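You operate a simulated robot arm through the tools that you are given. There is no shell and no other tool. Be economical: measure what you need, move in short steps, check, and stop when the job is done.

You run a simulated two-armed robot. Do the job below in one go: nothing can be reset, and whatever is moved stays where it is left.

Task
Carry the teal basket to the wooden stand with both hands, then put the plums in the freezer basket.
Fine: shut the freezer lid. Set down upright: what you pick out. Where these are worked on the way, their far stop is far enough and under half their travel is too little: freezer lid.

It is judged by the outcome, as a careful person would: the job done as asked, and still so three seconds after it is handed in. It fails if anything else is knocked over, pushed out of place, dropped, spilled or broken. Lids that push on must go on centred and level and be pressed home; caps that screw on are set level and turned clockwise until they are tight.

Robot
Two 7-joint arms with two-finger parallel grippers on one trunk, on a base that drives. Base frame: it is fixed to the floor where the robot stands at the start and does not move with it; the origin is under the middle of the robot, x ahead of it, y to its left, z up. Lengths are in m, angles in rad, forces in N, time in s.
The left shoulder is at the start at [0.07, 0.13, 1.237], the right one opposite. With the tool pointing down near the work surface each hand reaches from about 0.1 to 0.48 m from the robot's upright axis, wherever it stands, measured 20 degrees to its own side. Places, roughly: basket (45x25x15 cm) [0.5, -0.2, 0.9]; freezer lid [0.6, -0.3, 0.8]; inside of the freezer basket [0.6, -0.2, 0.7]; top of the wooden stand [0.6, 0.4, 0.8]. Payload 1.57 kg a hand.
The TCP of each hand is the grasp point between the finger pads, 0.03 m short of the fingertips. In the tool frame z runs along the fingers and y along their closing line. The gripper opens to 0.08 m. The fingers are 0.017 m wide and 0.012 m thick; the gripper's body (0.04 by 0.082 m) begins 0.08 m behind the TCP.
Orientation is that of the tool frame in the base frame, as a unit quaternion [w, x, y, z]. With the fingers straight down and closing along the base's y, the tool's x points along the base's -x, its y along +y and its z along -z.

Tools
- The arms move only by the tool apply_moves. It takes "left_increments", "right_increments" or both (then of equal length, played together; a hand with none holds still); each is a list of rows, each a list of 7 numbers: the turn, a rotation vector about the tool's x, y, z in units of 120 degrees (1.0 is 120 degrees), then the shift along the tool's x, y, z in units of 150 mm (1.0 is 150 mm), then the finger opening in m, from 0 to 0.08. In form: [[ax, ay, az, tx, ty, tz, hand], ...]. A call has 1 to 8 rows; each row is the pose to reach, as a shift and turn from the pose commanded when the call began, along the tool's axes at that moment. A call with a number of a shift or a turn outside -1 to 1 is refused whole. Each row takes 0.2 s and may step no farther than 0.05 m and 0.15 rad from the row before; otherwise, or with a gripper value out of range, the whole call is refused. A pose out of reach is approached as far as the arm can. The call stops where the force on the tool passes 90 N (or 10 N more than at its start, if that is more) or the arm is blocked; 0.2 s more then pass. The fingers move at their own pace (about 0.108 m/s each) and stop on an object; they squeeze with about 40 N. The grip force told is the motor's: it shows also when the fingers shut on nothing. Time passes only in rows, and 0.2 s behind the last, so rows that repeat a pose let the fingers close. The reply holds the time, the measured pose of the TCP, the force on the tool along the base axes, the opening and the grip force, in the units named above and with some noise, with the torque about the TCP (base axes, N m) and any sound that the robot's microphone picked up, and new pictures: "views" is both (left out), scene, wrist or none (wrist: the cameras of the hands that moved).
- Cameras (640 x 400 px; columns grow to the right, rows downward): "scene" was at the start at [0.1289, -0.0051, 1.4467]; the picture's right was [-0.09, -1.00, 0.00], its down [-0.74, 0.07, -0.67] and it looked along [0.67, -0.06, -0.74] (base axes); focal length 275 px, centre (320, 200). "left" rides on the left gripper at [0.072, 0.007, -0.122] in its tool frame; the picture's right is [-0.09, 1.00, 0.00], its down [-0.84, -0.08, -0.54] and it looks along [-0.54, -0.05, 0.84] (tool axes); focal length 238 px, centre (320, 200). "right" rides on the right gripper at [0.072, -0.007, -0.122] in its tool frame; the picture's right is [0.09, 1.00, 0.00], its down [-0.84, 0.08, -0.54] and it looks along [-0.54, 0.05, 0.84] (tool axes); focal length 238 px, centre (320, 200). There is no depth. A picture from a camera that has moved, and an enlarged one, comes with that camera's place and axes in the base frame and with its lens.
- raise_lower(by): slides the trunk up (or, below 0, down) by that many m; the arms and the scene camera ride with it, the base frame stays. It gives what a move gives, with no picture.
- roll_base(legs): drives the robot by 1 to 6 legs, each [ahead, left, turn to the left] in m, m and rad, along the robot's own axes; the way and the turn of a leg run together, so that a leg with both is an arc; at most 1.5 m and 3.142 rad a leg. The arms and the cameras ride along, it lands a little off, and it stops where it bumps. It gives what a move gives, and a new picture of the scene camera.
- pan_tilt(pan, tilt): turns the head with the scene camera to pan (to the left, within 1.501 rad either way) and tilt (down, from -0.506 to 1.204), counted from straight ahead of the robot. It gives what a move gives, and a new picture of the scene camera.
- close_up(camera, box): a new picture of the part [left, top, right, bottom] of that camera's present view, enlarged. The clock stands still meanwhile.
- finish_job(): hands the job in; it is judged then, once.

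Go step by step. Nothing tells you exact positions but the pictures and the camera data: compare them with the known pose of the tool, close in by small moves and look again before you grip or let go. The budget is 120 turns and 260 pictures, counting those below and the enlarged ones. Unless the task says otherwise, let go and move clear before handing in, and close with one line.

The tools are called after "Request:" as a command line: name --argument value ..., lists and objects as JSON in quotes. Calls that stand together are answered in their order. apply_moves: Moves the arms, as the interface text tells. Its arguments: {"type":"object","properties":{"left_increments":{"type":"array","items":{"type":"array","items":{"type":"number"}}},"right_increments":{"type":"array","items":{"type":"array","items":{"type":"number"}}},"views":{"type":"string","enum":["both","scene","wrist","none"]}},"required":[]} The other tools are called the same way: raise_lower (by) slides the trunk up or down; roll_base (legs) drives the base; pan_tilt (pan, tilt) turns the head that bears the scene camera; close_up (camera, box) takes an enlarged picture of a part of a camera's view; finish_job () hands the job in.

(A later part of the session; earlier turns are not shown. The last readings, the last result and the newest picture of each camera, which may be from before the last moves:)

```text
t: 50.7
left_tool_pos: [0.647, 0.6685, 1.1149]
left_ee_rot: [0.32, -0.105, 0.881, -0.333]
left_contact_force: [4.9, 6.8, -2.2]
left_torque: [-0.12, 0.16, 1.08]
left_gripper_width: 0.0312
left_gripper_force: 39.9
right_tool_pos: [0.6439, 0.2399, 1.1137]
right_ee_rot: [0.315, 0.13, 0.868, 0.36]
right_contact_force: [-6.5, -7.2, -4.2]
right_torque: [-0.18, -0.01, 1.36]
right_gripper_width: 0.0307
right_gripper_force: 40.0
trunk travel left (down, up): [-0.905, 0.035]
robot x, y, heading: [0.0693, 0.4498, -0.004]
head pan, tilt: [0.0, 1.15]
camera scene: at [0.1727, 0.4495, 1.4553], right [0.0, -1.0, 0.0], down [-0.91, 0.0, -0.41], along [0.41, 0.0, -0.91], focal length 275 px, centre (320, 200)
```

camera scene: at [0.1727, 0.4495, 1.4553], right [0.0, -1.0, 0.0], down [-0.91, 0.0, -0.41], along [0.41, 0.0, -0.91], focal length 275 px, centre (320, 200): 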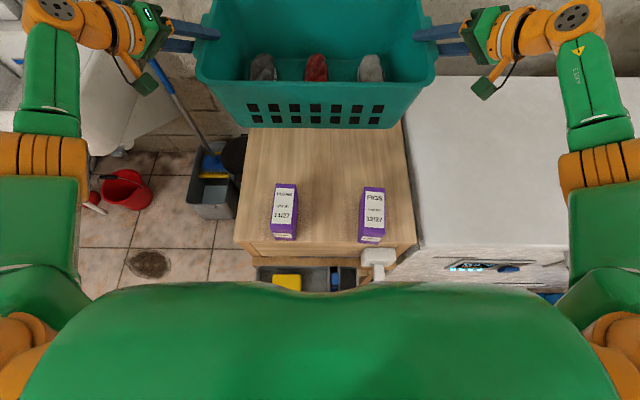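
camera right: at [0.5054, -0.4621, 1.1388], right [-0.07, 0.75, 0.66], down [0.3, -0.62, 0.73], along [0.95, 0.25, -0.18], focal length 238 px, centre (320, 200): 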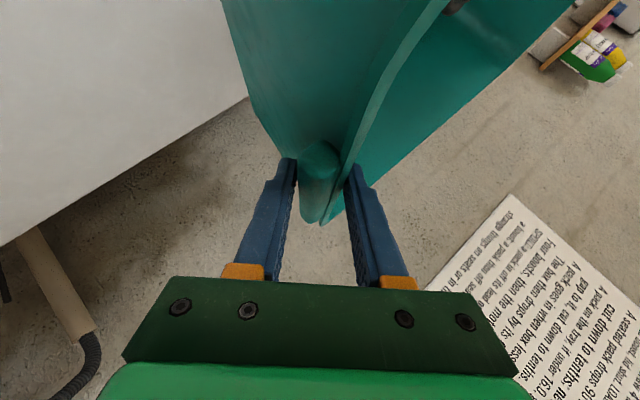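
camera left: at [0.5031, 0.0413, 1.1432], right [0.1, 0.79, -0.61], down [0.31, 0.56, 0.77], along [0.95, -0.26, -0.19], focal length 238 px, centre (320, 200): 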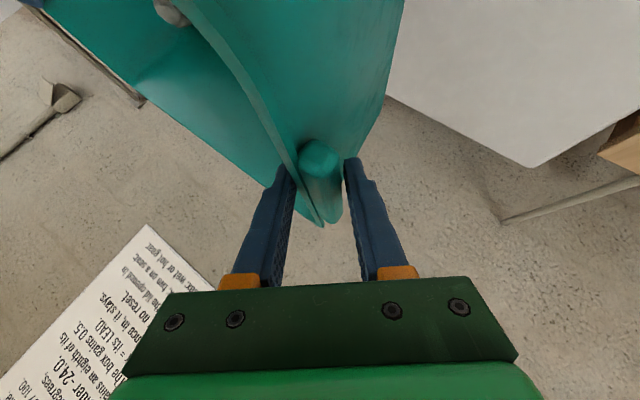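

Request:
raise_lower --by -0.11

Request:
pan_tilt --pan 0.0 --tilt 1.0

Request:
raise_lower --by -0.03

```text
t: 52.2
left_tool_pos: [0.6521, 0.6685, 1.0021]
left_ee_rot: [0.317, -0.106, 0.881, -0.333]
left_contact_force: [3.0, 0.4, -3.3]
left_torque: [-0.09, 0.66, 0.53]
left_gripper_width: 0.0311
left_gripper_force: 40.4
right_tool_pos: [0.647, 0.2408, 0.9998]
right_ee_rot: [0.313, 0.131, 0.869, 0.359]
right_contact_force: [-3.3, -1.1, -3.6]
right_torque: [0.16, -0.53, 0.9]
right_gripper_width: 0.0307
right_gripper_force: 39.6
trunk travel left (down, up): [-0.795, 0.145]
robot x, y, heading: [0.0665, 0.4456, 0.002]
head pan, tilt: [0.0, 1.15]
```

```text
t: 52.9
left_tool_pos: [0.6525, 0.668, 1.0016]
left_ee_rot: [0.318, -0.106, 0.882, -0.333]
left_contact_force: [3.2, 0.5, -3.7]
left_torque: [-0.14, 0.64, 0.54]
left_gripper_width: 0.0312
left_gripper_force: 40.1
right_tool_pos: [0.6484, 0.2414, 1.0002]
right_ee_rot: [0.312, 0.131, 0.87, 0.359]
right_contact_force: [-2.8, -1.3, -4.1]
right_torque: [0.14, -0.5, 0.86]
right_gripper_width: 0.0306
right_gripper_force: 39.7
trunk travel left (down, up): [-0.795, 0.145]
robot x, y, heading: [0.0661, 0.4479, -0.004]
head pan, tilt: [0.0, 1.0]
camera scene: at [0.1899, 0.4496, 1.3543], right [0.0, -1.0, 0.0], down [-0.84, 0.0, -0.54], along [0.54, 0.0, -0.84], focal length 275 px, centre (320, 200)
```

scene: 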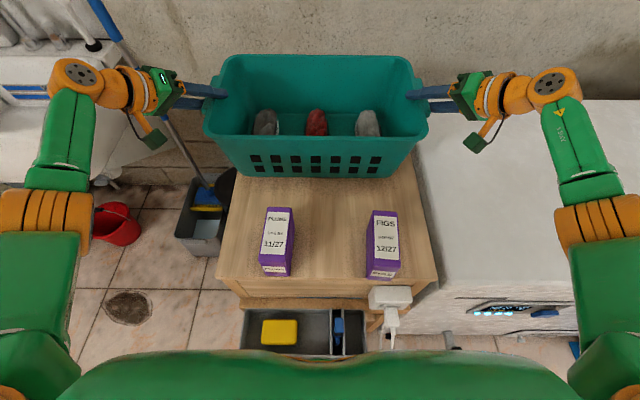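

```text
t: 53.6
left_tool_pos: [0.6529, 0.6693, 0.9722]
left_ee_rot: [0.317, -0.107, 0.882, -0.333]
left_contact_force: [3.2, 1.2, -2.7]
left_torque: [-0.13, 0.68, 0.54]
left_gripper_width: 0.0311
left_gripper_force: 40.1
right_tool_pos: [0.6483, 0.2397, 0.9713]
right_ee_rot: [0.313, 0.131, 0.869, 0.36]
right_contact_force: [-2.3, -1.7, -3.8]
right_torque: [0.08, -0.51, 0.91]
right_gripper_width: 0.031
right_gripper_force: 39.4
trunk travel left (down, up): [-0.765, 0.175]
robot x, y, heading: [0.0668, 0.449, 0.004]
head pan, tilt: [0.0, 1.0]
```

Request:
raise_lower --by -0.02

Request:
raise_lower --by -0.01

Request:
close_up --camera "scene" --box '[190, 40, 450, 300]'

```text
t: 54.3
left_tool_pos: [0.6432, 0.6684, 0.9655]
left_ee_rot: [0.327, -0.105, 0.877, -0.336]
left_contact_force: [14.9, -2.6, 33.9]
left_torque: [-0.4, 0.06, 1.0]
left_gripper_width: 0.0317
left_gripper_force: 39.7
right_tool_pos: [0.6406, 0.2415, 0.9642]
right_ee_rot: [0.323, 0.129, 0.864, 0.364]
right_contact_force: [12.3, 2.9, 45.3]
right_torque: [0.63, 0.31, -0.64]
right_gripper_width: 0.0316
right_gripper_force: 39.6
trunk travel left (down, up): [-0.745, 0.195]
robot x, y, heading: [0.0675, 0.4485, 0.0]
head pan, tilt: [0.0, 1.0]
```

```text
t: 54.9
left_tool_pos: [0.6393, 0.6659, 0.9619]
left_ee_rot: [0.333, -0.101, 0.873, -0.341]
left_contact_force: [20.3, -31.8, 61.7]
left_torque: [-0.53, 0.67, 1.03]
left_gripper_width: 0.0323
left_gripper_force: 39.9
right_tool_pos: [0.637, 0.2455, 0.96]
right_ee_rot: [0.327, 0.125, 0.861, 0.369]
right_contact_force: [23.4, 35.3, 63.2]
right_torque: [0.52, 0.54, -1.05]
right_gripper_width: 0.0316
right_gripper_force: 40.5
trunk travel left (down, up): [-0.735, 0.205]
robot x, y, heading: [0.0692, 0.4471, -0.003]
head pan, tilt: [0.0, 1.0]
```

```text
1.54 times, centred on (320, 170) of scene
camera zoom: at [0.1695, 0.4509, 1.2971], right [0.0, -1.0, 0.0], down [-0.83, 0.0, -0.55], along [0.55, 0.0, -0.83], focal length 424 px, centre (320, 246)
```

zoom: 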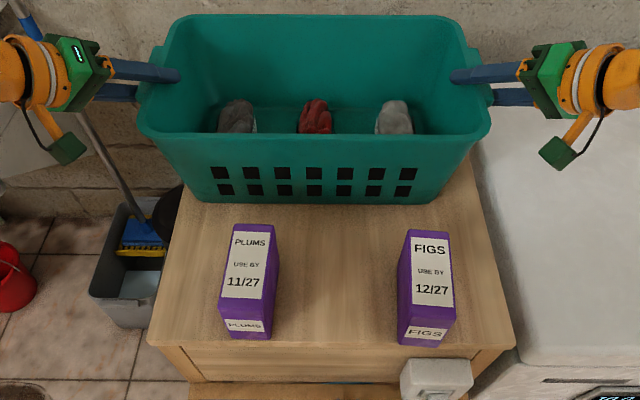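

Basket is on the stand. I'll relieve the pressure, open and withdraw along the fingers.

Request:
raise_lower --by 0.02

Request:
apply_moves --left_increments '[[0, 0, 0, 0, 0, 0, 0.04], [0, 0, 0, 0, 0, 0, 0.08], [0, 0, 0, 0, 0, 0, 0.08]]' --right_increments '[[0, 0, 0, 0, 0, 0, 0.04], [0, 0, 0, 0, 0, 0, 0.08], [0, 0, 0, 0, 0, 0, 0.08]]'

```text
t: 55.5
left_tool_pos: [0.646, 0.6669, 0.9631]
left_ee_rot: [0.316, -0.103, 0.882, -0.335]
left_contact_force: [-0.2, -45.3, -1.1]
left_torque: [-0.01, 0.49, 0.53]
left_gripper_width: 0.0317
left_gripper_force: 40.2
right_tool_pos: [0.6419, 0.2437, 0.962]
right_ee_rot: [0.311, 0.128, 0.87, 0.361]
right_contact_force: [-4.3, 45.6, 7.5]
right_torque: [0.07, 0.52, -0.01]
right_gripper_width: 0.0309
right_gripper_force: 40.1
trunk travel left (down, up): [-0.755, 0.185]
robot x, y, heading: [0.0672, 0.4468, -0.003]
head pan, tilt: [0.0, 1.0]
```

```text
t: 56.3
left_tool_pos: [0.6501, 0.6694, 0.9637]
left_ee_rot: [0.319, -0.105, 0.881, -0.333]
left_contact_force: [0.0, -0.3, 0.5]
left_torque: [0.04, 0.0, 0.01]
left_gripper_width: 0.08
left_gripper_force: 0.0
right_tool_pos: [0.6478, 0.2409, 0.9627]
right_ee_rot: [0.314, 0.131, 0.869, 0.359]
right_contact_force: [0.4, 0.9, 0.3]
right_torque: [0.01, 0.0, 0.02]
right_gripper_width: 0.08
right_gripper_force: 0.1
trunk travel left (down, up): [-0.755, 0.185]
robot x, y, heading: [0.0666, 0.4471, 0.0]
head pan, tilt: [0.0, 1.0]
camera scene: at [0.1869, 0.4498, 1.3146], right [0.0, -1.0, 0.0], down [-0.84, 0.0, -0.54], along [0.54, 0.0, -0.84], focal length 275 px, centre (320, 200)
camera right: at [0.5148, 0.203, 0.991], right [-0.07, 0.75, 0.66], down [0.3, -0.62, 0.73], along [0.95, 0.25, -0.18], focal length 238 px, centre (320, 200)
camera left: at [0.5175, 0.7072, 0.9947], right [0.1, 0.79, -0.61], down [0.3, 0.56, 0.77], along [0.95, -0.26, -0.19], focal length 238 px, centre (320, 200)
```

scene: 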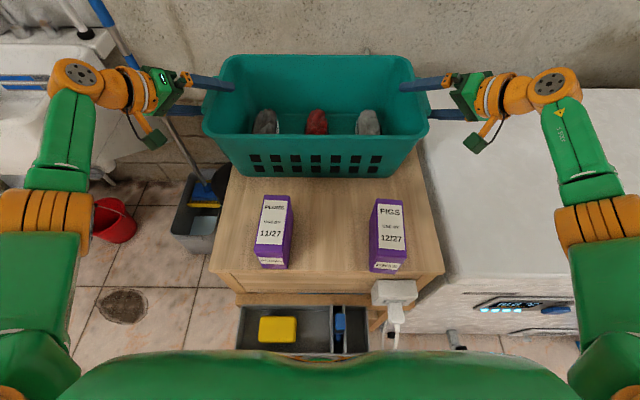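
right: 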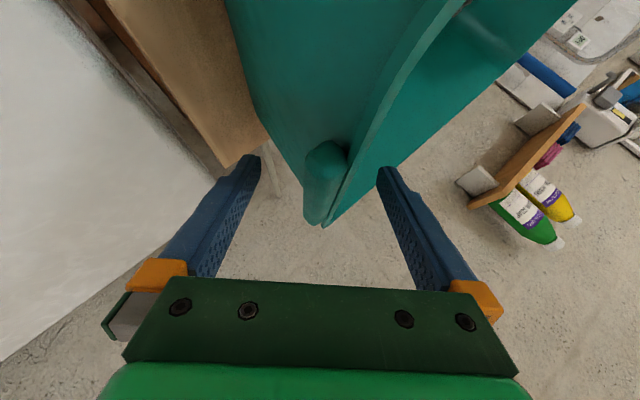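
left: 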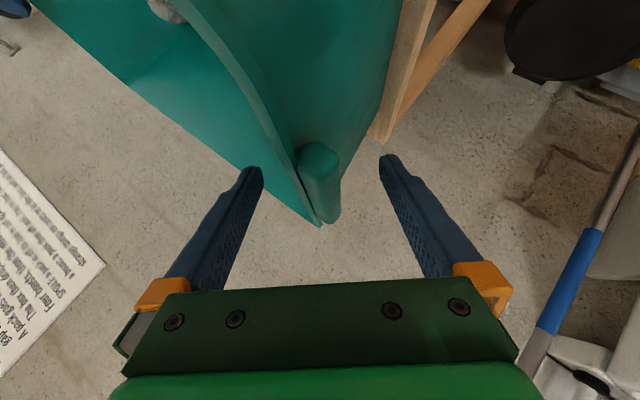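

The basket sits well on the stand. I'll withdraw both hands and look at the lid handle.

Request:
apply_moves --left_increments '[[0, 0, 0, 0, 0, -0.25, 0.08], [0, 0, 0, 0, 0, -0.5, 0.08], [0, 0, 0, 0, 0, -0.75, 0.08], [0, 0, 0, 0, 0, -0.95, 0.08]]' --right_increments '[[0, 0, 0, 0, 0, -0.25, 0.08], [0, 0, 0, 0, 0, -0.5, 0.08], [0, 0, 0, 0, 0, -0.75, 0.08], [0, 0, 0, 0, 0, -0.95, 0.08]]' --views "scene"

Request:
raise_lower --by 0.12

Request:
close_up --camera "scene" --box '[190, 60, 450, 300]'

```text
t: 57.3
left_tool_pos: [0.5599, 0.7422, 1.0473]
left_ee_rot: [0.319, -0.106, 0.881, -0.333]
left_contact_force: [-0.6, 0.1, 0.3]
left_torque: [0.0, -0.02, 0.0]
left_gripper_width: 0.0799
left_gripper_force: 0.0
right_tool_pos: [0.5537, 0.1647, 1.0419]
right_ee_rot: [0.314, 0.131, 0.869, 0.36]
right_contact_force: [-0.6, 0.1, 0.3]
right_torque: [-0.01, 0.02, 0.0]
right_gripper_width: 0.0801
right_gripper_force: 0.1
trunk travel left (down, up): [-0.755, 0.185]
robot x, y, heading: [0.0675, 0.4487, -0.001]
head pan, tilt: [0.0, 1.0]
camera scene: at [0.185, 0.4496, 1.3148], right [0.0, -1.0, 0.0], down [-0.84, 0.0, -0.54], along [0.54, 0.0, -0.84], focal length 275 px, centre (320, 200)
```

scene: 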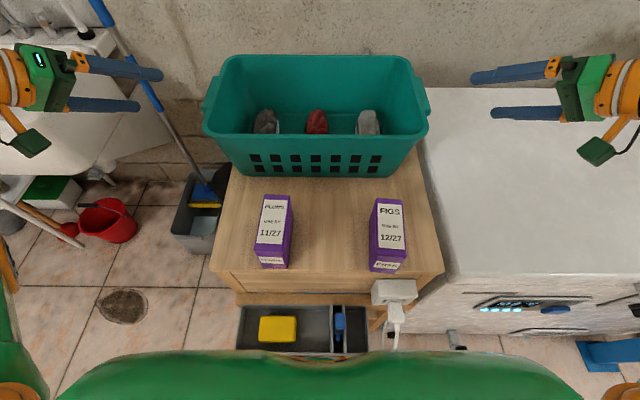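

```text
t: 58.8
left_tool_pos: [0.5627, 0.7427, 1.1661]
left_ee_rot: [0.319, -0.105, 0.881, -0.332]
left_contact_force: [0.0, 0.0, -0.3]
left_torque: [0.01, 0.01, -0.01]
left_gripper_width: 0.0798
left_gripper_force: 0.1
right_tool_pos: [0.5551, 0.1643, 1.1617]
right_ee_rot: [0.314, 0.132, 0.869, 0.359]
right_contact_force: [-1.0, -0.6, -0.7]
right_torque: [0.0, 0.0, 0.02]
right_gripper_width: 0.0798
right_gripper_force: 0.1
trunk travel left (down, up): [-0.875, 0.065]
robot x, y, heading: [0.0654, 0.4473, 0.001]
head pan, tilt: [0.0, 1.0]
```

```text
1.67 times, centred on (320, 180) of scene
camera zoom: at [0.1875, 0.4496, 1.4346], right [0.0, -1.0, 0.0], down [-0.84, 0.0, -0.54], along [0.54, 0.0, -0.84], focal length 459 px, centre (320, 233)
```

zoom: 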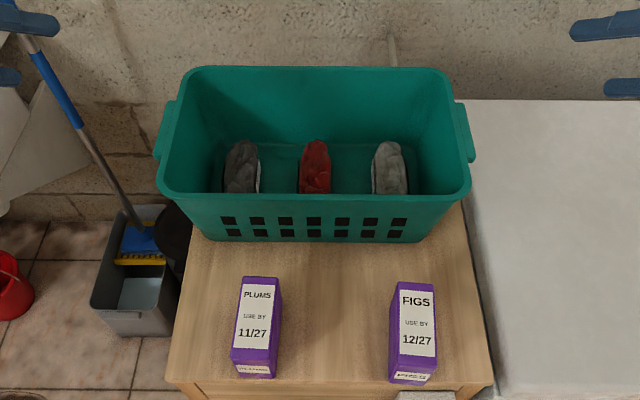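

Next I'll back off, drive to the freezer and straighten both hands.

Request:
roll_base --legs '[[-0.12, 0.0, 0.0], [0.0, -0.57, 0.0]]'

Request:
apply_moves --left_increments '[[0, 0.07, 0, 0.1, 0, -0.1, 0.08], [0, 0.14, 0, 0.2, 0, -0.2, 0.08], [0, 0.21, 0, 0.3, 0, -0.3, 0.08], [0, 0.28, 0, 0.4, 0, -0.4, 0.08], [0, 0.333, 0, 0.4, 0, -0.4, 0.08]]' --right_increments '[[0, 0.07, 0, 0.1, 0, -0.1, 0.08], [0, 0.14, 0, 0.2, 0, -0.2, 0.08], [0, 0.21, 0, 0.3, 0, -0.3, 0.08], [0, 0.28, 0, 0.4, 0, -0.4, 0.08], [0, 0.333, 0, 0.4, 0, -0.4, 0.08]]' --views "none"

Request:
apply_moves --left_increments '[[-0.07, 0, 0, 0, 0, 0, 0.08], [-0.14, 0, 0, 0, 0, 0, 0.08], [-0.21, 0, 0, 0, 0, 0, 0.08], [-0.28, 0, 0, 0, 0, 0, 0.08], [-0.345, 0, 0, 0, 0, 0, 0.08]]' --right_increments '[[0.07, 0, 0, 0, 0, 0, 0.08], [0.14, 0, 0, 0, 0, 0, 0.08], [0.21, 0, 0, 0, 0, 0, 0.08], [0.28, 0, 0, 0, 0, 0, 0.08], [0.345, 0, 0, 0, 0, 0, 0.08], [0.375, 0, 0, 0, 0, 0, 0.08]]' --views "none"

```text
t: 62.9
left_tool_pos: [0.4439, 0.1722, 1.1653]
left_ee_rot: [0.316, -0.099, 0.881, -0.337]
left_contact_force: [-1.1, 0.2, 0.9]
left_torque: [0.0, 0.01, -0.01]
left_gripper_width: 0.0799
left_gripper_force: 0.1
right_tool_pos: [0.4277, -0.4061, 1.1622]
right_ee_rot: [0.316, 0.139, 0.868, 0.356]
right_contact_force: [0.7, 0.0, 0.1]
right_torque: [-0.04, -0.02, 0.0]
right_gripper_width: 0.0799
right_gripper_force: 0.1
trunk travel left (down, up): [-0.875, 0.065]
robot x, y, heading: [-0.0566, -0.1173, -0.021]
head pan, tilt: [0.0, 1.0]
camera scene: at [0.064, -0.114, 1.4346], right [-0.02, -1.0, 0.0], down [-0.84, 0.01, -0.54], along [0.54, -0.01, -0.84], focal length 275 px, centre (320, 200)
```

scene: 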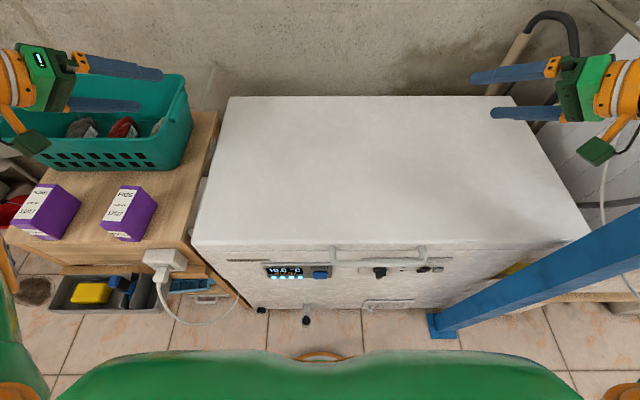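

```text
t: 64.1
left_tool_pos: [0.3424, 0.1584, 1.1627]
left_ee_rot: [0.005, 0.02, 0.936, -0.351]
left_contact_force: [-0.1, -0.2, -0.4]
left_torque: [0.01, 0.02, 0.0]
left_gripper_width: 0.08
left_gripper_force: 0.0
left hand out of reach, approached as far as the arm can: row 5
right_tool_pos: [0.3257, -0.391, 1.1663]
right_ee_rot: [0.001, 0.008, 0.924, 0.381]
right_contact_force: [0.0, 0.2, -0.2]
right_torque: [-0.02, -0.02, -0.02]
right_gripper_width: 0.0798
right_gripper_force: 0.0
right hand out of reach, approached as far as the arm can: row 4, 5
trunk travel left (down, up): [-0.875, 0.065]
robot x, y, heading: [-0.0575, -0.115, -0.019]
head pan, tilt: [0.0, 1.0]
```

```text
refused: give rows for one hand, or as many for the one as for the other
```

Request:
apply_moves --left_increments '[[-0.07, 0, 0, 0, 0, 0, 0.08], [-0.14, 0, 0, 0, 0, 0, 0.08], [-0.21, 0, 0, 0, 0, 0, 0.08], [-0.28, 0, 0, 0, 0, 0, 0.08], [-0.345, 0, 0, 0, 0, 0, 0.08], [-0.345, 0, 0, 0, 0, 0, 0.08]]' --right_increments '[[0.07, 0, 0, 0, 0, 0, 0.08], [0.14, 0, 0, 0, 0, 0, 0.08], [0.21, 0, 0, 0, 0, 0, 0.08], [0.28, 0, 0, 0, 0, 0, 0.08], [0.345, 0, 0, 0, 0, 0, 0.08], [0.375, 0, 0, 0, 0, 0, 0.08]]' --views "wrist"

Request:
close_up --camera "scene" --box '[220, 220, 480, 340]'

Request:
close_up --camera "right" --box '[200, 0, 640, 240]'

```text
t: 65.5
left_tool_pos: [0.3439, 0.1558, 1.1626]
left_ee_rot: [0.005, 0.022, 1.0, 0.006]
left_contact_force: [0.3, -0.8, -0.6]
left_torque: [-0.03, 0.01, 0.0]
left_gripper_width: 0.08
left_gripper_force: 0.1
right_tool_pos: [0.3257, -0.3885, 1.1654]
right_ee_rot: [-0.003, 0.009, 1.0, -0.001]
right_contact_force: [-0.1, 0.1, 1.0]
right_torque: [-0.04, -0.01, 0.03]
right_gripper_width: 0.0799
right_gripper_force: 0.1
trunk travel left (down, up): [-0.875, 0.065]
robot x, y, heading: [-0.055, -0.1173, -0.014]
head pan, tilt: [0.0, 1.0]
camera right: at [0.2561, -0.3937, 1.2877], right [-0.08, 1.0, 0.0], down [0.84, 0.06, 0.54], along [0.54, 0.04, -0.84], focal length 238 px, centre (320, 200)
camera left: at [0.2708, 0.1645, 1.2849], right [0.14, 0.99, 0.01], down [0.83, -0.12, 0.55], along [0.54, -0.07, -0.84], focal length 238 px, centre (320, 200)
```

right: 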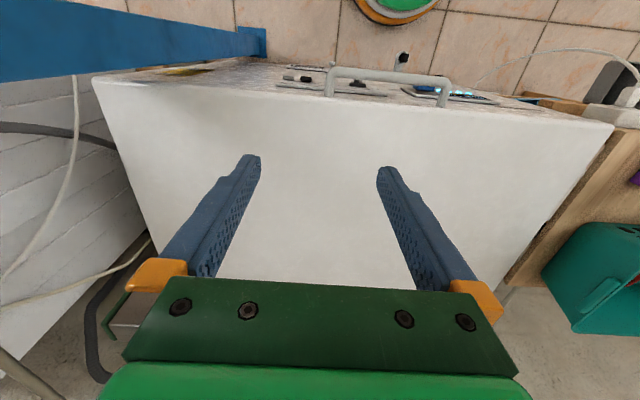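
left: 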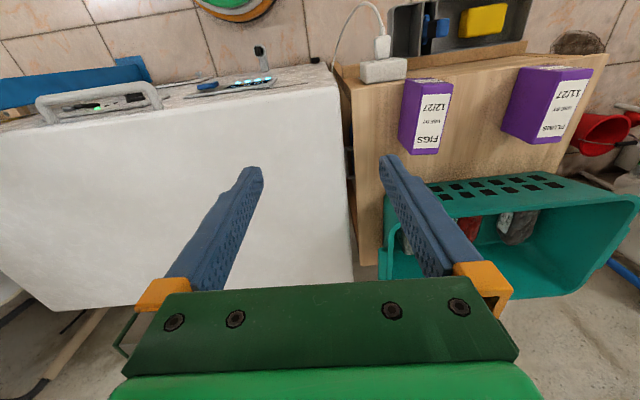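

```text
2.46 times, centred on (350, 280) of scene
camera zoom: at [0.064, -0.1151, 1.4346], right [-0.02, -1.0, 0.0], down [-0.84, 0.01, -0.54], along [0.54, -0.01, -0.84], focal length 678 px, centre (246, 3)
```

zoom: 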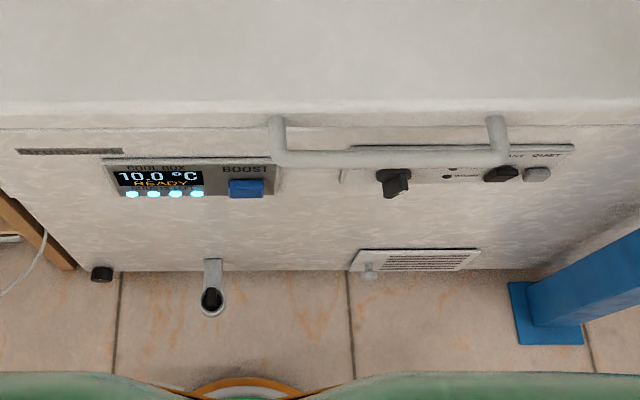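

```text
1.45 times, centred on (420, 120) of right
camera zoom: at [0.2561, -0.3937, 1.2877], right [-0.08, 1.0, 0.0], down [0.84, 0.06, 0.54], along [0.54, 0.04, -0.84], focal length 347 px, centre (174, 316)
```

zoom: 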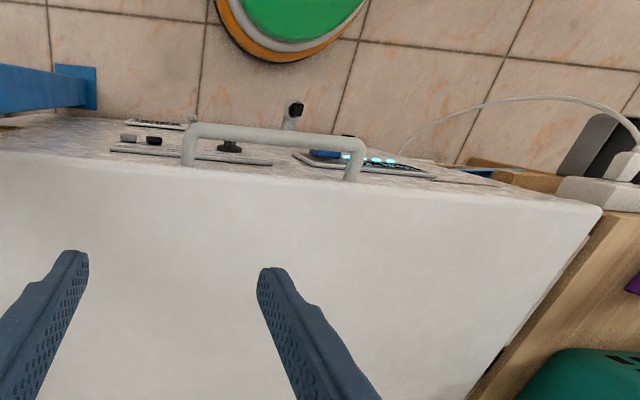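

The handle bar is at about (0.29, -0.26, 0.79) along y. I'll turn the right hand so its fingers close across the bar, with a 45° forward pitch.

Request:
apply_moves --right_increments '[[0, 0, 0.071, 0, 0, 0, 0.08], [0, 0, 0.142, 0, 0, 0, 0.08], [0, 0, 0.213, 0, 0, 0, 0.08], [0, 0, 0.284, 0, 0, 0, 0.08], [0, 0, 0.355, 0, 0, 0, 0.08], [0, 0, 0.426, 0, 0, 0, 0.08], [0, 0, 0.497, 0, 0, 0, 0.08], [0, 0, 0.568, 0, 0, 0, 0.08]]' --views "none"

Request:
apply_moves --right_increments '[[0, 0, 0.06, 0, 0, 0, 0.08], [0, 0, 0.12, 0, 0, 0, 0.08], [0, 0, 0.182, 0, 0, 0, 0.08]]' --views "none"

Request:
apply_moves --right_increments '[[-0.07, 0, 0, 0, 0, 0, 0.08], [-0.14, 0, 0, 0, 0, 0, 0.08], [-0.21, 0, 0, 0, 0, 0, 0.08], [-0.28, 0, 0, 0, 0, 0, 0.08], [-0.33, 0, 0, 0, 0, 0, 0.08], [-0.375, 0, 0, 0, 0, 0, 0.08]]'

```text
t: 67.3
left_tool_pos: [0.3435, 0.1561, 1.1625]
left_ee_rot: [0.003, 0.022, 1.0, 0.005]
left_contact_force: [-0.5, 0.0, 0.0]
left_torque: [0.0, 0.02, 0.01]
left_gripper_width: 0.0797
left_gripper_force: 0.1
right_tool_pos: [0.3263, -0.3913, 1.1659]
right_ee_rot: [-0.001, 0.569, 0.822, -0.002]
right_contact_force: [-0.9, 0.2, -0.5]
right_torque: [0.03, 0.02, -0.01]
right_gripper_width: 0.08
right_gripper_force: 0.0
trunk travel left (down, up): [-0.875, 0.065]
robot x, y, heading: [-0.0565, -0.1184, -0.019]
head pan, tilt: [0.0, 1.0]
```

```text
t: 68.1
left_tool_pos: [0.3423, 0.1556, 1.1645]
left_ee_rot: [0.004, 0.023, 1.0, 0.005]
left_contact_force: [0.7, -1.1, -0.7]
left_torque: [-0.04, 0.02, 0.02]
left_gripper_width: 0.0798
left_gripper_force: 0.1
right_tool_pos: [0.3267, -0.3897, 1.165]
right_ee_rot: [-0.001, 0.715, 0.699, -0.001]
right_contact_force: [-0.2, -0.1, 0.2]
right_torque: [-0.01, -0.03, 0.01]
right_gripper_width: 0.0799
right_gripper_force: 0.2
trunk travel left (down, up): [-0.875, 0.065]
robot x, y, heading: [-0.0533, -0.1143, -0.019]
head pan, tilt: [0.0, 1.0]
```

```text
t: 69.5
left_tool_pos: [0.3428, 0.1557, 1.1634]
left_ee_rot: [0.005, 0.022, 1.0, 0.005]
left_contact_force: [-0.7, -0.1, -0.4]
left_torque: [-0.03, -0.01, -0.01]
left_gripper_width: 0.0802
left_gripper_force: 0.0
right_tool_pos: [0.3248, -0.3909, 1.1685]
right_ee_rot: [0.272, 0.659, 0.648, 0.268]
right_contact_force: [-0.6, -0.6, -0.2]
right_torque: [-0.02, 0.0, 0.02]
right_gripper_width: 0.08
right_gripper_force: 0.1
trunk travel left (down, up): [-0.875, 0.065]
robot x, y, heading: [-0.0572, -0.1184, -0.016]
head pan, tilt: [0.0, 1.0]
camera scene: at [0.0633, -0.1159, 1.4347], right [-0.02, -1.0, 0.0], down [-0.84, 0.01, -0.54], along [0.54, -0.01, -0.84], focal length 275 px, centre (320, 200)
camera right: at [0.2366, -0.3166, 1.2484], right [0.71, 0.08, 0.7], down [-0.34, -0.83, 0.44], along [0.62, -0.55, -0.56], focal length 238 px, centre (320, 200)
```

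scene: 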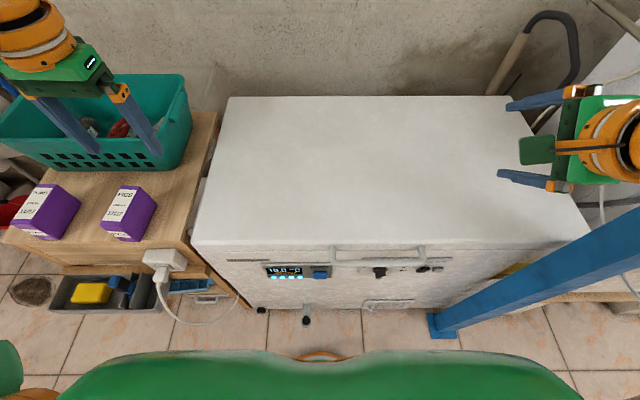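
right: 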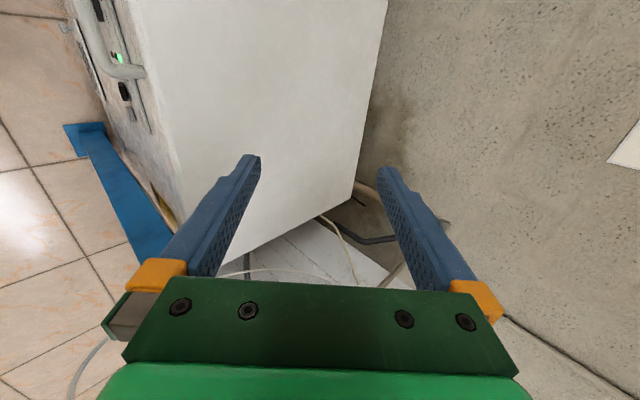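

Request:
apply_moves --right_increments '[[0, 0, 0, 0.11, -0.245, 0.12, 0.08], [0, 0, 0, 0.22, -0.49, 0.24, 0.08], [0, 0, 0, 0.325, -0.73, 0.36, 0.08], [0, 0, 0, 0.43, -0.97, 0.478, 0.08]]' --views "none"

Request:
apply_moves --right_increments '[[0, 0, 0, 0.11, -0.245, 0.12, 0.08], [0, 0, 0, 0.22, -0.49, 0.24, 0.08], [0, 0, 0, 0.325, -0.73, 0.36, 0.08], [0, 0, 0, 0.43, -0.97, 0.478, 0.08]]'

```text
t: 70.5
left_tool_pos: [0.343, 0.156, 1.1634]
left_ee_rot: [0.004, 0.023, 1.0, 0.005]
left_contact_force: [0.2, -0.3, -0.1]
left_torque: [0.01, 0.02, 0.0]
left_gripper_width: 0.0801
left_gripper_force: 0.0
right_tool_pos: [0.3082, -0.3285, 1.0042]
right_ee_rot: [0.272, 0.659, 0.649, 0.267]
right_contact_force: [-0.6, -0.2, -0.5]
right_torque: [0.0, -0.02, -0.01]
right_gripper_width: 0.08
right_gripper_force: 0.1
right hand out of reach, approached as far as the arm can: row 2, 3, 4
trunk travel left (down, up): [-0.875, 0.065]
robot x, y, heading: [-0.0565, -0.1155, -0.018]
head pan, tilt: [0.0, 1.0]
```

```text
t: 71.5
left_tool_pos: [0.3434, 0.1558, 1.1632]
left_ee_rot: [0.004, 0.023, 1.0, 0.006]
left_contact_force: [0.3, -1.1, 0.3]
left_torque: [-0.04, 0.01, -0.01]
left_gripper_width: 0.0802
left_gripper_force: 0.0
right_tool_pos: [0.3078, -0.3312, 1.0043]
right_ee_rot: [0.272, 0.659, 0.648, 0.267]
right_contact_force: [0.4, 0.3, -0.2]
right_torque: [0.02, 0.0, 0.0]
right_gripper_width: 0.0799
right_gripper_force: 0.1
right hand out of reach, approached as far as the arm can: row 1, 2, 3, 4
trunk travel left (down, up): [-0.875, 0.065]
robot x, y, heading: [-0.0576, -0.1189, -0.02]
head pan, tilt: [0.0, 1.0]
camera scene: at [0.064, -0.1159, 1.4346], right [-0.02, -1.0, 0.0], down [-0.84, 0.01, -0.54], along [0.54, -0.01, -0.84], focal length 275 px, centre (320, 200)
camera right: at [0.2201, -0.256, 1.086], right [0.71, 0.08, 0.7], down [-0.34, -0.83, 0.44], along [0.62, -0.55, -0.56], focal length 238 px, centre (320, 200)
```

scene: 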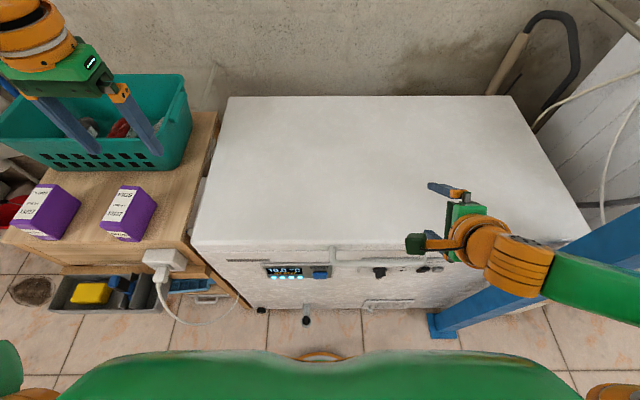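
right: 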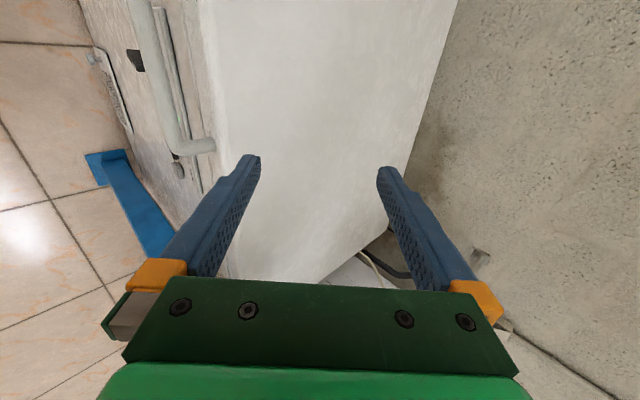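

The arm is too folded here; I'll roll the base back 0.14 m and continue.

Request:
roll_base --legs '[[-0.13, 0.0, 0.018]]'

Request:
apply_moves --right_increments '[[0, 0, 0, 0.11, -0.1, 0.12, 0.08], [0, 0, 0, 0.22, -0.2, 0.24, 0.08], [0, 0, 0, 0.33, -0.3, 0.36, 0.08], [0, 0, 0, 0.45, -0.38, 0.45, 0.08]]'

```text
t: 72.8
left_tool_pos: [0.2127, 0.1637, 1.1621]
left_ee_rot: [0.002, 0.015, 1.0, 0.005]
left_contact_force: [0.4, -0.8, 0.6]
left_torque: [-0.03, 0.03, 0.0]
left_gripper_width: 0.0802
left_gripper_force: 0.1
right_tool_pos: [0.1861, -0.3237, 1.0025]
right_ee_rot: [0.268, 0.654, 0.654, 0.269]
right_contact_force: [0.4, 0.1, 0.5]
right_torque: [0.01, 0.01, -0.04]
right_gripper_width: 0.0803
right_gripper_force: 0.2
trunk travel left (down, up): [-0.875, 0.065]
robot x, y, heading: [-0.1849, -0.1126, -0.004]
head pan, tilt: [0.0, 1.0]
camera scene: at [-0.0602, -0.1126, 1.4342], right [0.0, -1.0, 0.0], down [-0.84, 0.0, -0.54], along [0.54, 0.0, -0.84], focal length 275 px, centre (320, 200)
```

scene: 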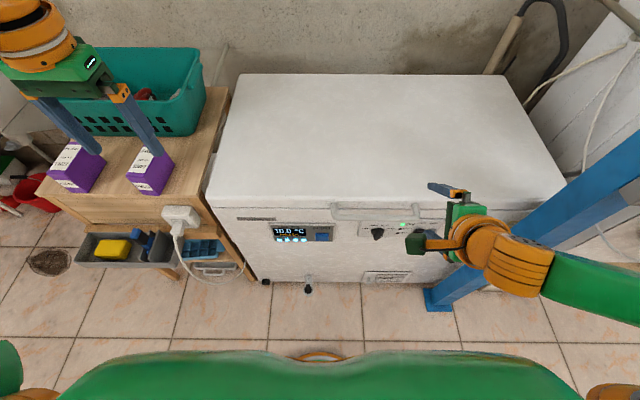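

```text
t: 73.8
left_tool_pos: [0.2113, 0.1645, 1.1635]
left_ee_rot: [0.004, 0.015, 1.0, 0.004]
left_contact_force: [0.4, 1.1, 0.1]
left_torque: [0.01, 0.0, -0.02]
left_gripper_width: 0.08
left_gripper_force: 0.0
right_tool_pos: [0.1941, -0.319, 0.9883]
right_ee_rot: [0.267, 0.651, 0.657, 0.27]
right_contact_force: [0.4, -0.1, 0.1]
right_torque: [0.02, 0.03, -0.01]
right_gripper_width: 0.08
right_gripper_force: 0.0
right hand out of reach, approached as far as the arm can: row 1, 2, 3, 4
trunk travel left (down, up): [-0.875, 0.065]
robot x, y, heading: [-0.1849, -0.1149, -0.0]
head pan, tilt: [0.0, 1.0]
camera scene: at [-0.0647, -0.1126, 1.4347], right [0.0, -1.0, 0.0], down [-0.84, 0.0, -0.54], along [0.54, 0.0, -0.84], focal length 275 px, centre (320, 200)
camera right: at [0.1045, -0.2471, 1.0701], right [0.71, 0.1, 0.7], down [-0.32, -0.84, 0.44], along [0.63, -0.53, -0.56], focal length 238 px, centre (320, 200)
```

scene: 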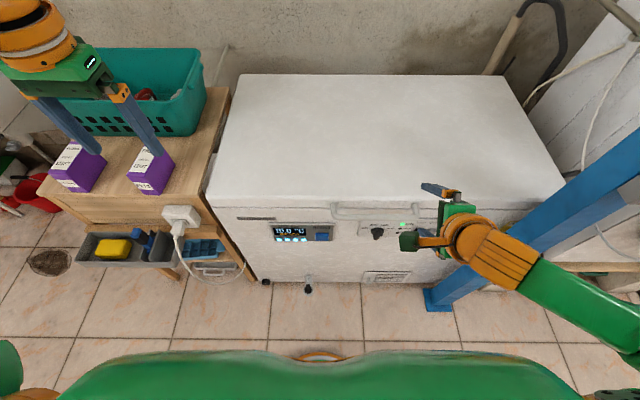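
right: 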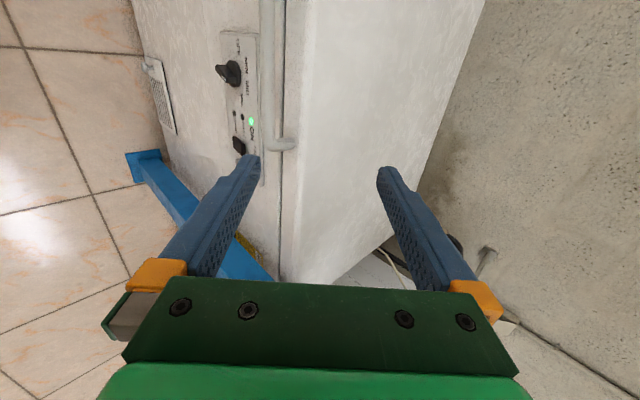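

Request:
close_up --camera "scene" --box '[290, 180, 480, 290]'

Request:
close_up --camera "right" --box '[190, 0, 370, 170]'

```text
3.37 times, centred on (385, 235) of scene
camera zoom: at [-0.0647, -0.1126, 1.4347], right [0.0, -1.0, 0.0], down [-0.84, 0.0, -0.54], along [0.54, 0.0, -0.84], focal length 927 px, centre (101, 82)
```

zoom: 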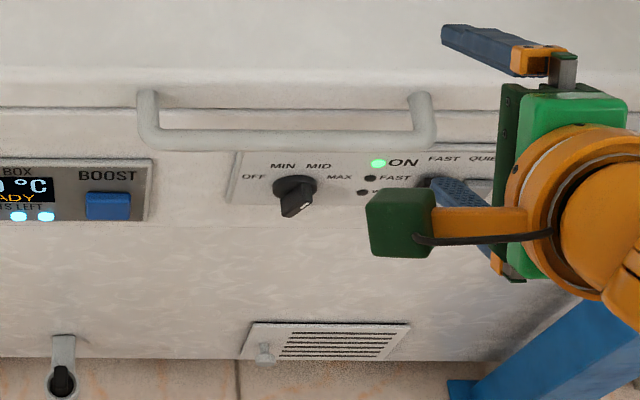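

```text
2.35 times, centred on (280, 85) of right
camera zoom: at [0.1045, -0.2471, 1.0701], right [0.71, 0.1, 0.7], down [-0.32, -0.84, 0.44], along [0.63, -0.53, -0.56], focal length 561 px, centre (414, 471)
```

zoom: 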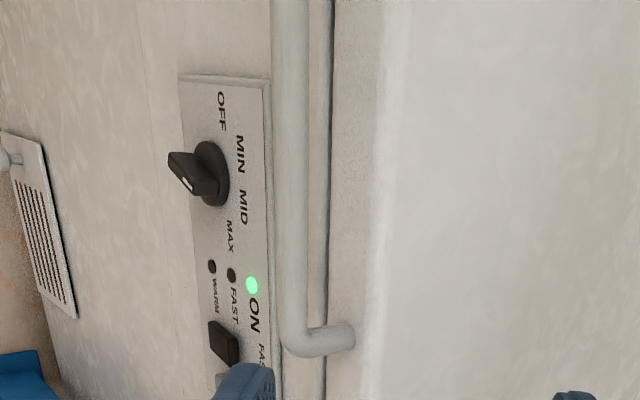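

Bar refined to about (0.30, -0.265, 0.777). I'll keep the arm higher relative to the trunk and lower the trunk instead.

Request:
apply_moves --right_increments '[[0, 0, 0, 0.09, 0.15, -0.08, 0.08], [0, 0, 0, 0.18, 0.3, -0.16, 0.08], [0, 0, 0, 0.27, 0.46, -0.25, 0.08], [0, 0, 0, 0.36, 0.613, -0.33, 0.08]]' --views "none"

Request:
raise_lower --by -0.2

Request:
close_up --camera "right" --box '[0, 0, 640, 400]'

```text
t: 74.8
left_tool_pos: [0.2108, 0.1658, 1.1633]
left_ee_rot: [0.003, 0.015, 1.0, 0.004]
left_contact_force: [0.2, 0.8, -0.4]
left_torque: [-0.01, 0.01, 0.01]
left_gripper_width: 0.0799
left_gripper_force: 0.1
right_tool_pos: [0.2236, -0.2635, 1.0859]
right_ee_rot: [0.269, 0.653, 0.654, 0.269]
right_contact_force: [0.3, 0.4, -0.6]
right_torque: [0.03, -0.04, -0.01]
right_gripper_width: 0.0799
right_gripper_force: 0.1
trunk travel left (down, up): [-0.875, 0.065]
robot x, y, heading: [-0.1864, -0.1137, -0.001]
head pan, tilt: [0.0, 1.0]
```

```text
t: 76.9
left_tool_pos: [0.2102, 0.1644, 0.9628]
left_ee_rot: [0.004, 0.015, 1.0, 0.005]
left_contact_force: [-0.2, 0.5, -0.1]
left_torque: [-0.02, -0.01, 0.0]
left_gripper_width: 0.0801
left_gripper_force: 0.1
right_tool_pos: [0.2223, -0.2632, 0.8865]
right_ee_rot: [0.27, 0.654, 0.654, 0.269]
right_contact_force: [0.2, 0.7, 0.8]
right_torque: [-0.05, 0.01, -0.02]
right_gripper_width: 0.0802
right_gripper_force: 0.0
trunk travel left (down, up): [-0.675, 0.265]
robot x, y, heading: [-0.1821, -0.1146, -0.001]
head pan, tilt: [0.0, 1.0]
```

```text
1.00 times, centred on (320, 200) of right (not enlarged: the box is as wide or as high as the picture)
camera zoom: at [0.1333, -0.1912, 0.9671], right [0.71, 0.09, 0.7], down [-0.33, -0.84, 0.44], along [0.63, -0.54, -0.56], focal length 238 px, centre (320, 200)
```

zoom: 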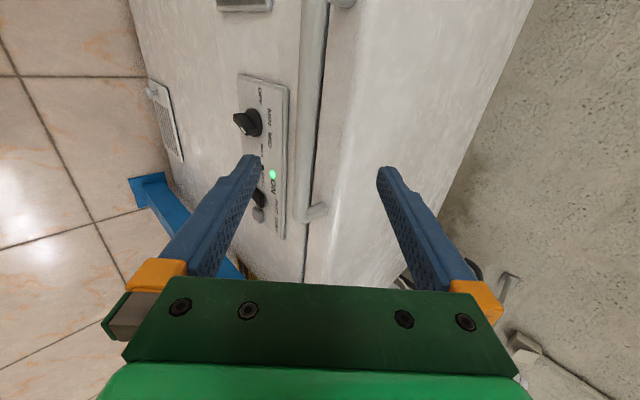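

Request:
apply_moves --right_increments '[[0, 0, 0, 0, -0.05, 0.1, 0.06], [0, 0, 0, 0, -0.079, 0.25, 0.05], [0, 0, 0, 0, -0.079, 0.4, 0.045], [0, 0, 0, 0, -0.079, 0.48, 0.045]]' --views "wrist"

```text
t: 77.9
left_tool_pos: [0.2113, 0.1642, 0.9639]
left_ee_rot: [0.003, 0.014, 1.0, 0.005]
left_contact_force: [0.0, -0.2, -0.3]
left_torque: [0.0, 0.0, 0.02]
left_gripper_width: 0.0801
left_gripper_force: 0.0
right_tool_pos: [0.2654, -0.2644, 0.8245]
right_ee_rot: [0.27, 0.654, 0.653, 0.27]
right_contact_force: [-1.1, -0.2, 0.9]
right_torque: [0.01, -0.01, 0.02]
right_gripper_width: 0.0449
right_gripper_force: 0.0
trunk travel left (down, up): [-0.675, 0.265]
robot x, y, heading: [-0.1868, -0.1171, 0.003]
head pan, tilt: [0.0, 1.0]
camera right: at [0.1769, -0.1914, 0.9075], right [0.71, 0.09, 0.7], down [-0.33, -0.84, 0.44], along [0.63, -0.54, -0.56], focal length 238 px, centre (320, 200)
```

right: 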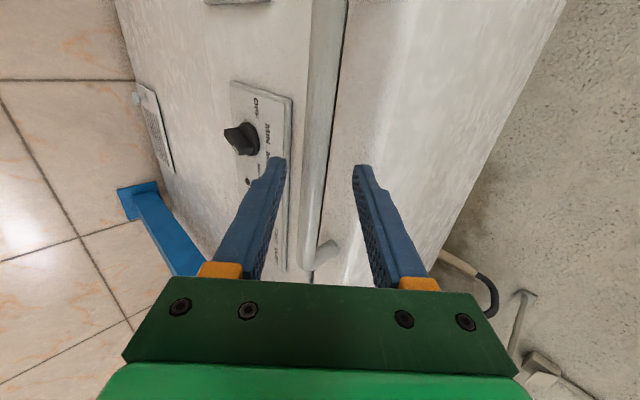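

Bar is centred between the fingers. Advance and close.

Request:
apply_moves --right_increments '[[0, 0, 0, 0, 0, 0.09, 0.045], [0, 0, 0, 0, 0, 0.17, 0.045], [0, 0, 0, 0, 0, 0.17, 0.02], [0, 0, 0, 0, 0, 0.17, 0.0], [0, 0, 0, 0, 0, 0.17, 0.0]]' --views "wrist"

```text
t: 79.1
left_tool_pos: [0.2098, 0.164, 0.9629]
left_ee_rot: [0.005, 0.015, 1.0, 0.006]
left_contact_force: [-0.2, 0.5, 0.6]
left_torque: [0.0, 0.02, -0.02]
left_gripper_width: 0.0799
left_gripper_force: 0.1
right_tool_pos: [0.2811, -0.2657, 0.8097]
right_ee_rot: [0.27, 0.654, 0.653, 0.27]
right_contact_force: [-4.8, 0.3, -1.0]
right_torque: [0.15, 0.07, -0.1]
right_gripper_width: 0.0176
right_gripper_force: 32.2
trunk travel left (down, up): [-0.675, 0.265]
robot x, y, heading: [-0.187, -0.1121, -0.011]
head pan, tilt: [0.0, 1.0]
camera right: at [0.1919, -0.1923, 0.8909], right [0.71, 0.09, 0.7], down [-0.33, -0.84, 0.44], along [0.63, -0.54, -0.56], focal length 238 px, centre (320, 200)
```

right: 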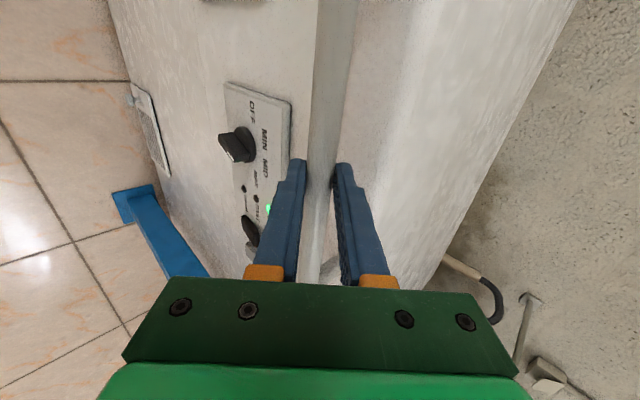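

Gripped the handle. A small test opening along the lid arc.

Request:
apply_moves --right_increments '[[0, 0, 0, 0, 0.0995, -0.0966, 0.0], [0, 0, 0, 0, 0.202, -0.189, 0.0], [0, 0, 0, 0, 0.309, -0.278, 0.0]]'

```text
t: 79.9
left_tool_pos: [0.2127, 0.1642, 0.9631]
left_ee_rot: [0.003, 0.015, 1.0, 0.005]
left_contact_force: [0.3, 0.0, -0.7]
left_torque: [-0.03, 0.0, -0.01]
left_gripper_width: 0.08
left_gripper_force: 0.2
right_tool_pos: [0.2866, -0.2664, 0.8703]
right_ee_rot: [0.268, 0.654, 0.654, 0.269]
right_contact_force: [2.1, 1.4, -1.2]
right_torque: [0.08, -0.19, -0.1]
right_gripper_width: 0.0183
right_gripper_force: 32.7
trunk travel left (down, up): [-0.675, 0.265]
robot x, y, heading: [-0.1831, -0.1162, 0.002]
head pan, tilt: [0.0, 1.0]
camera scene: at [-0.0632, -0.112, 1.2345], right [0.0, -1.0, 0.0], down [-0.84, 0.0, -0.54], along [0.54, 0.0, -0.84], focal length 275 px, centre (320, 200)
camera right: at [0.1979, -0.1924, 0.9522], right [0.71, 0.09, 0.7], down [-0.33, -0.84, 0.44], along [0.63, -0.54, -0.56], focal length 238 px, centre (320, 200)
```

scene: 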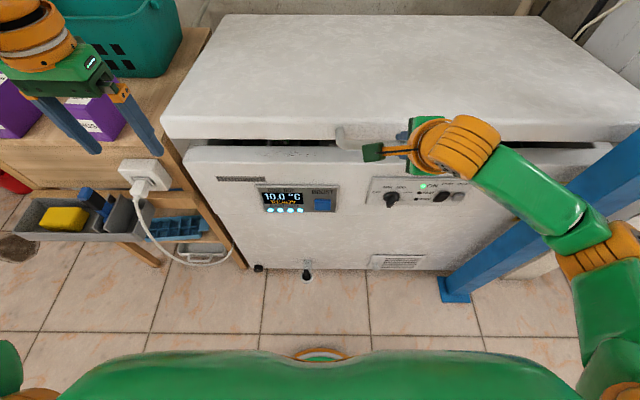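
right: 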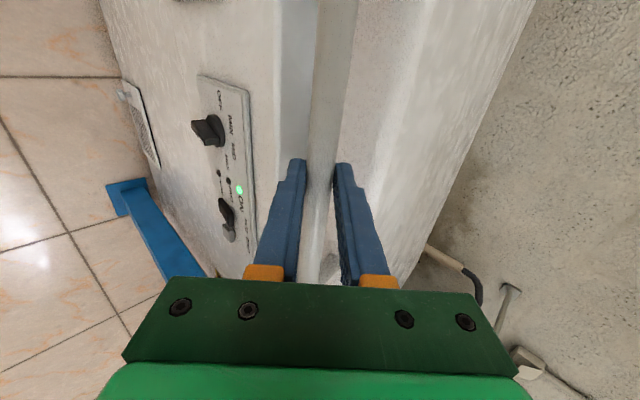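

The lid moves freely. Continue along the arc.

Request:
apply_moves --right_increments '[[0, 0, 0, 0, 0.253, -0.185, 0.0], [0, 0, 0, 0, 0.518, -0.346, 0.0], [0, 0, 0, 0, 0.796, -0.487, 0.0], [0, 0, 0, 0, 0.986, -0.568, 0.0]]' --views "scene"

```text
t: 80.9
left_tool_pos: [0.2127, 0.1633, 0.9636]
left_ee_rot: [0.003, 0.015, 1.0, 0.005]
left_contact_force: [-0.2, 0.0, 0.2]
left_torque: [-0.01, -0.01, -0.02]
left_gripper_width: 0.0801
left_gripper_force: 0.1
right_tool_pos: [0.3329, -0.2655, 1.0324]
right_ee_rot: [0.269, 0.655, 0.654, 0.268]
right_contact_force: [3.2, -3.2, -3.0]
right_torque: [-0.25, 0.09, -0.69]
right_gripper_width: 0.018
right_gripper_force: 33.0
trunk travel left (down, up): [-0.675, 0.265]
robot x, y, heading: [-0.183, -0.1136, 0.001]
head pan, tilt: [0.0, 1.0]
camera scene: at [-0.0616, -0.1146, 1.2343], right [0.0, -1.0, 0.0], down [-0.84, 0.0, -0.54], along [0.54, 0.0, -0.84], focal length 275 px, centre (320, 200)
```

scene: 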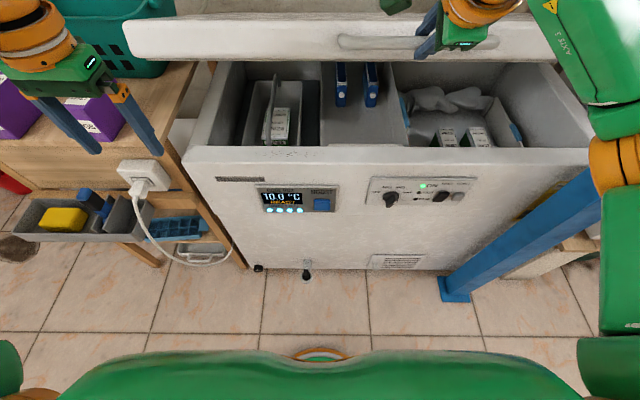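

Request:
apply_moves --right_increments '[[0, 0, 0, 0, 0.3, -0.106, 0.0], [0, 0, 0, 0, 0.6, -0.185, 0.0], [0, 0, 0, 0, 0.906, -0.24, 0.0], [0, 0, 0, 0, 0.975, -0.249, 0.0]]' --views "scene"

```text
t: 81.9
left_tool_pos: [0.2171, 0.1693, 0.958]
left_ee_rot: [0.0, 0.013, 1.0, 0.002]
left_contact_force: [0.4, 0.6, 0.2]
left_torque: [0.0, 0.0, -0.01]
left_gripper_width: 0.0802
left_gripper_force: 0.1
right_tool_pos: [0.3834, -0.2649, 1.1328]
right_ee_rot: [0.268, 0.652, 0.658, 0.267]
right_contact_force: [11.9, 13.8, -7.6]
right_torque: [1.09, -0.12, 0.28]
right_gripper_width: 0.018
right_gripper_force: 32.5
right hand out of reach, approached as far as the arm can: row 3, 4
trunk travel left (down, up): [-0.675, 0.265]
robot x, y, heading: [-0.1883, -0.116, 0.001]
head pan, tilt: [0.0, 1.0]
camera scene: at [-0.0557, -0.1052, 1.2336], right [0.0, -1.0, 0.01], down [-0.85, 0.0, -0.53], along [0.53, 0.0, -0.85], focal length 275 px, centre (320, 200)
```

scene: 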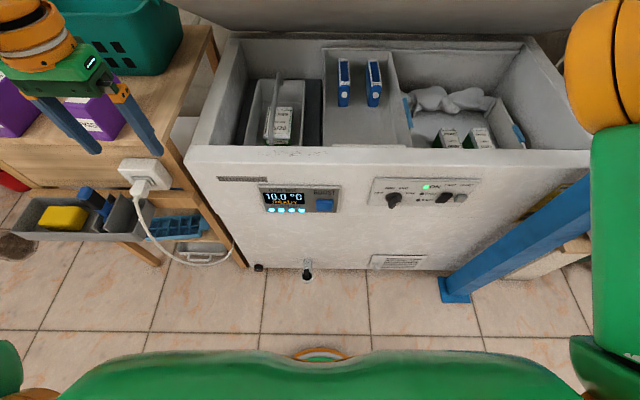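

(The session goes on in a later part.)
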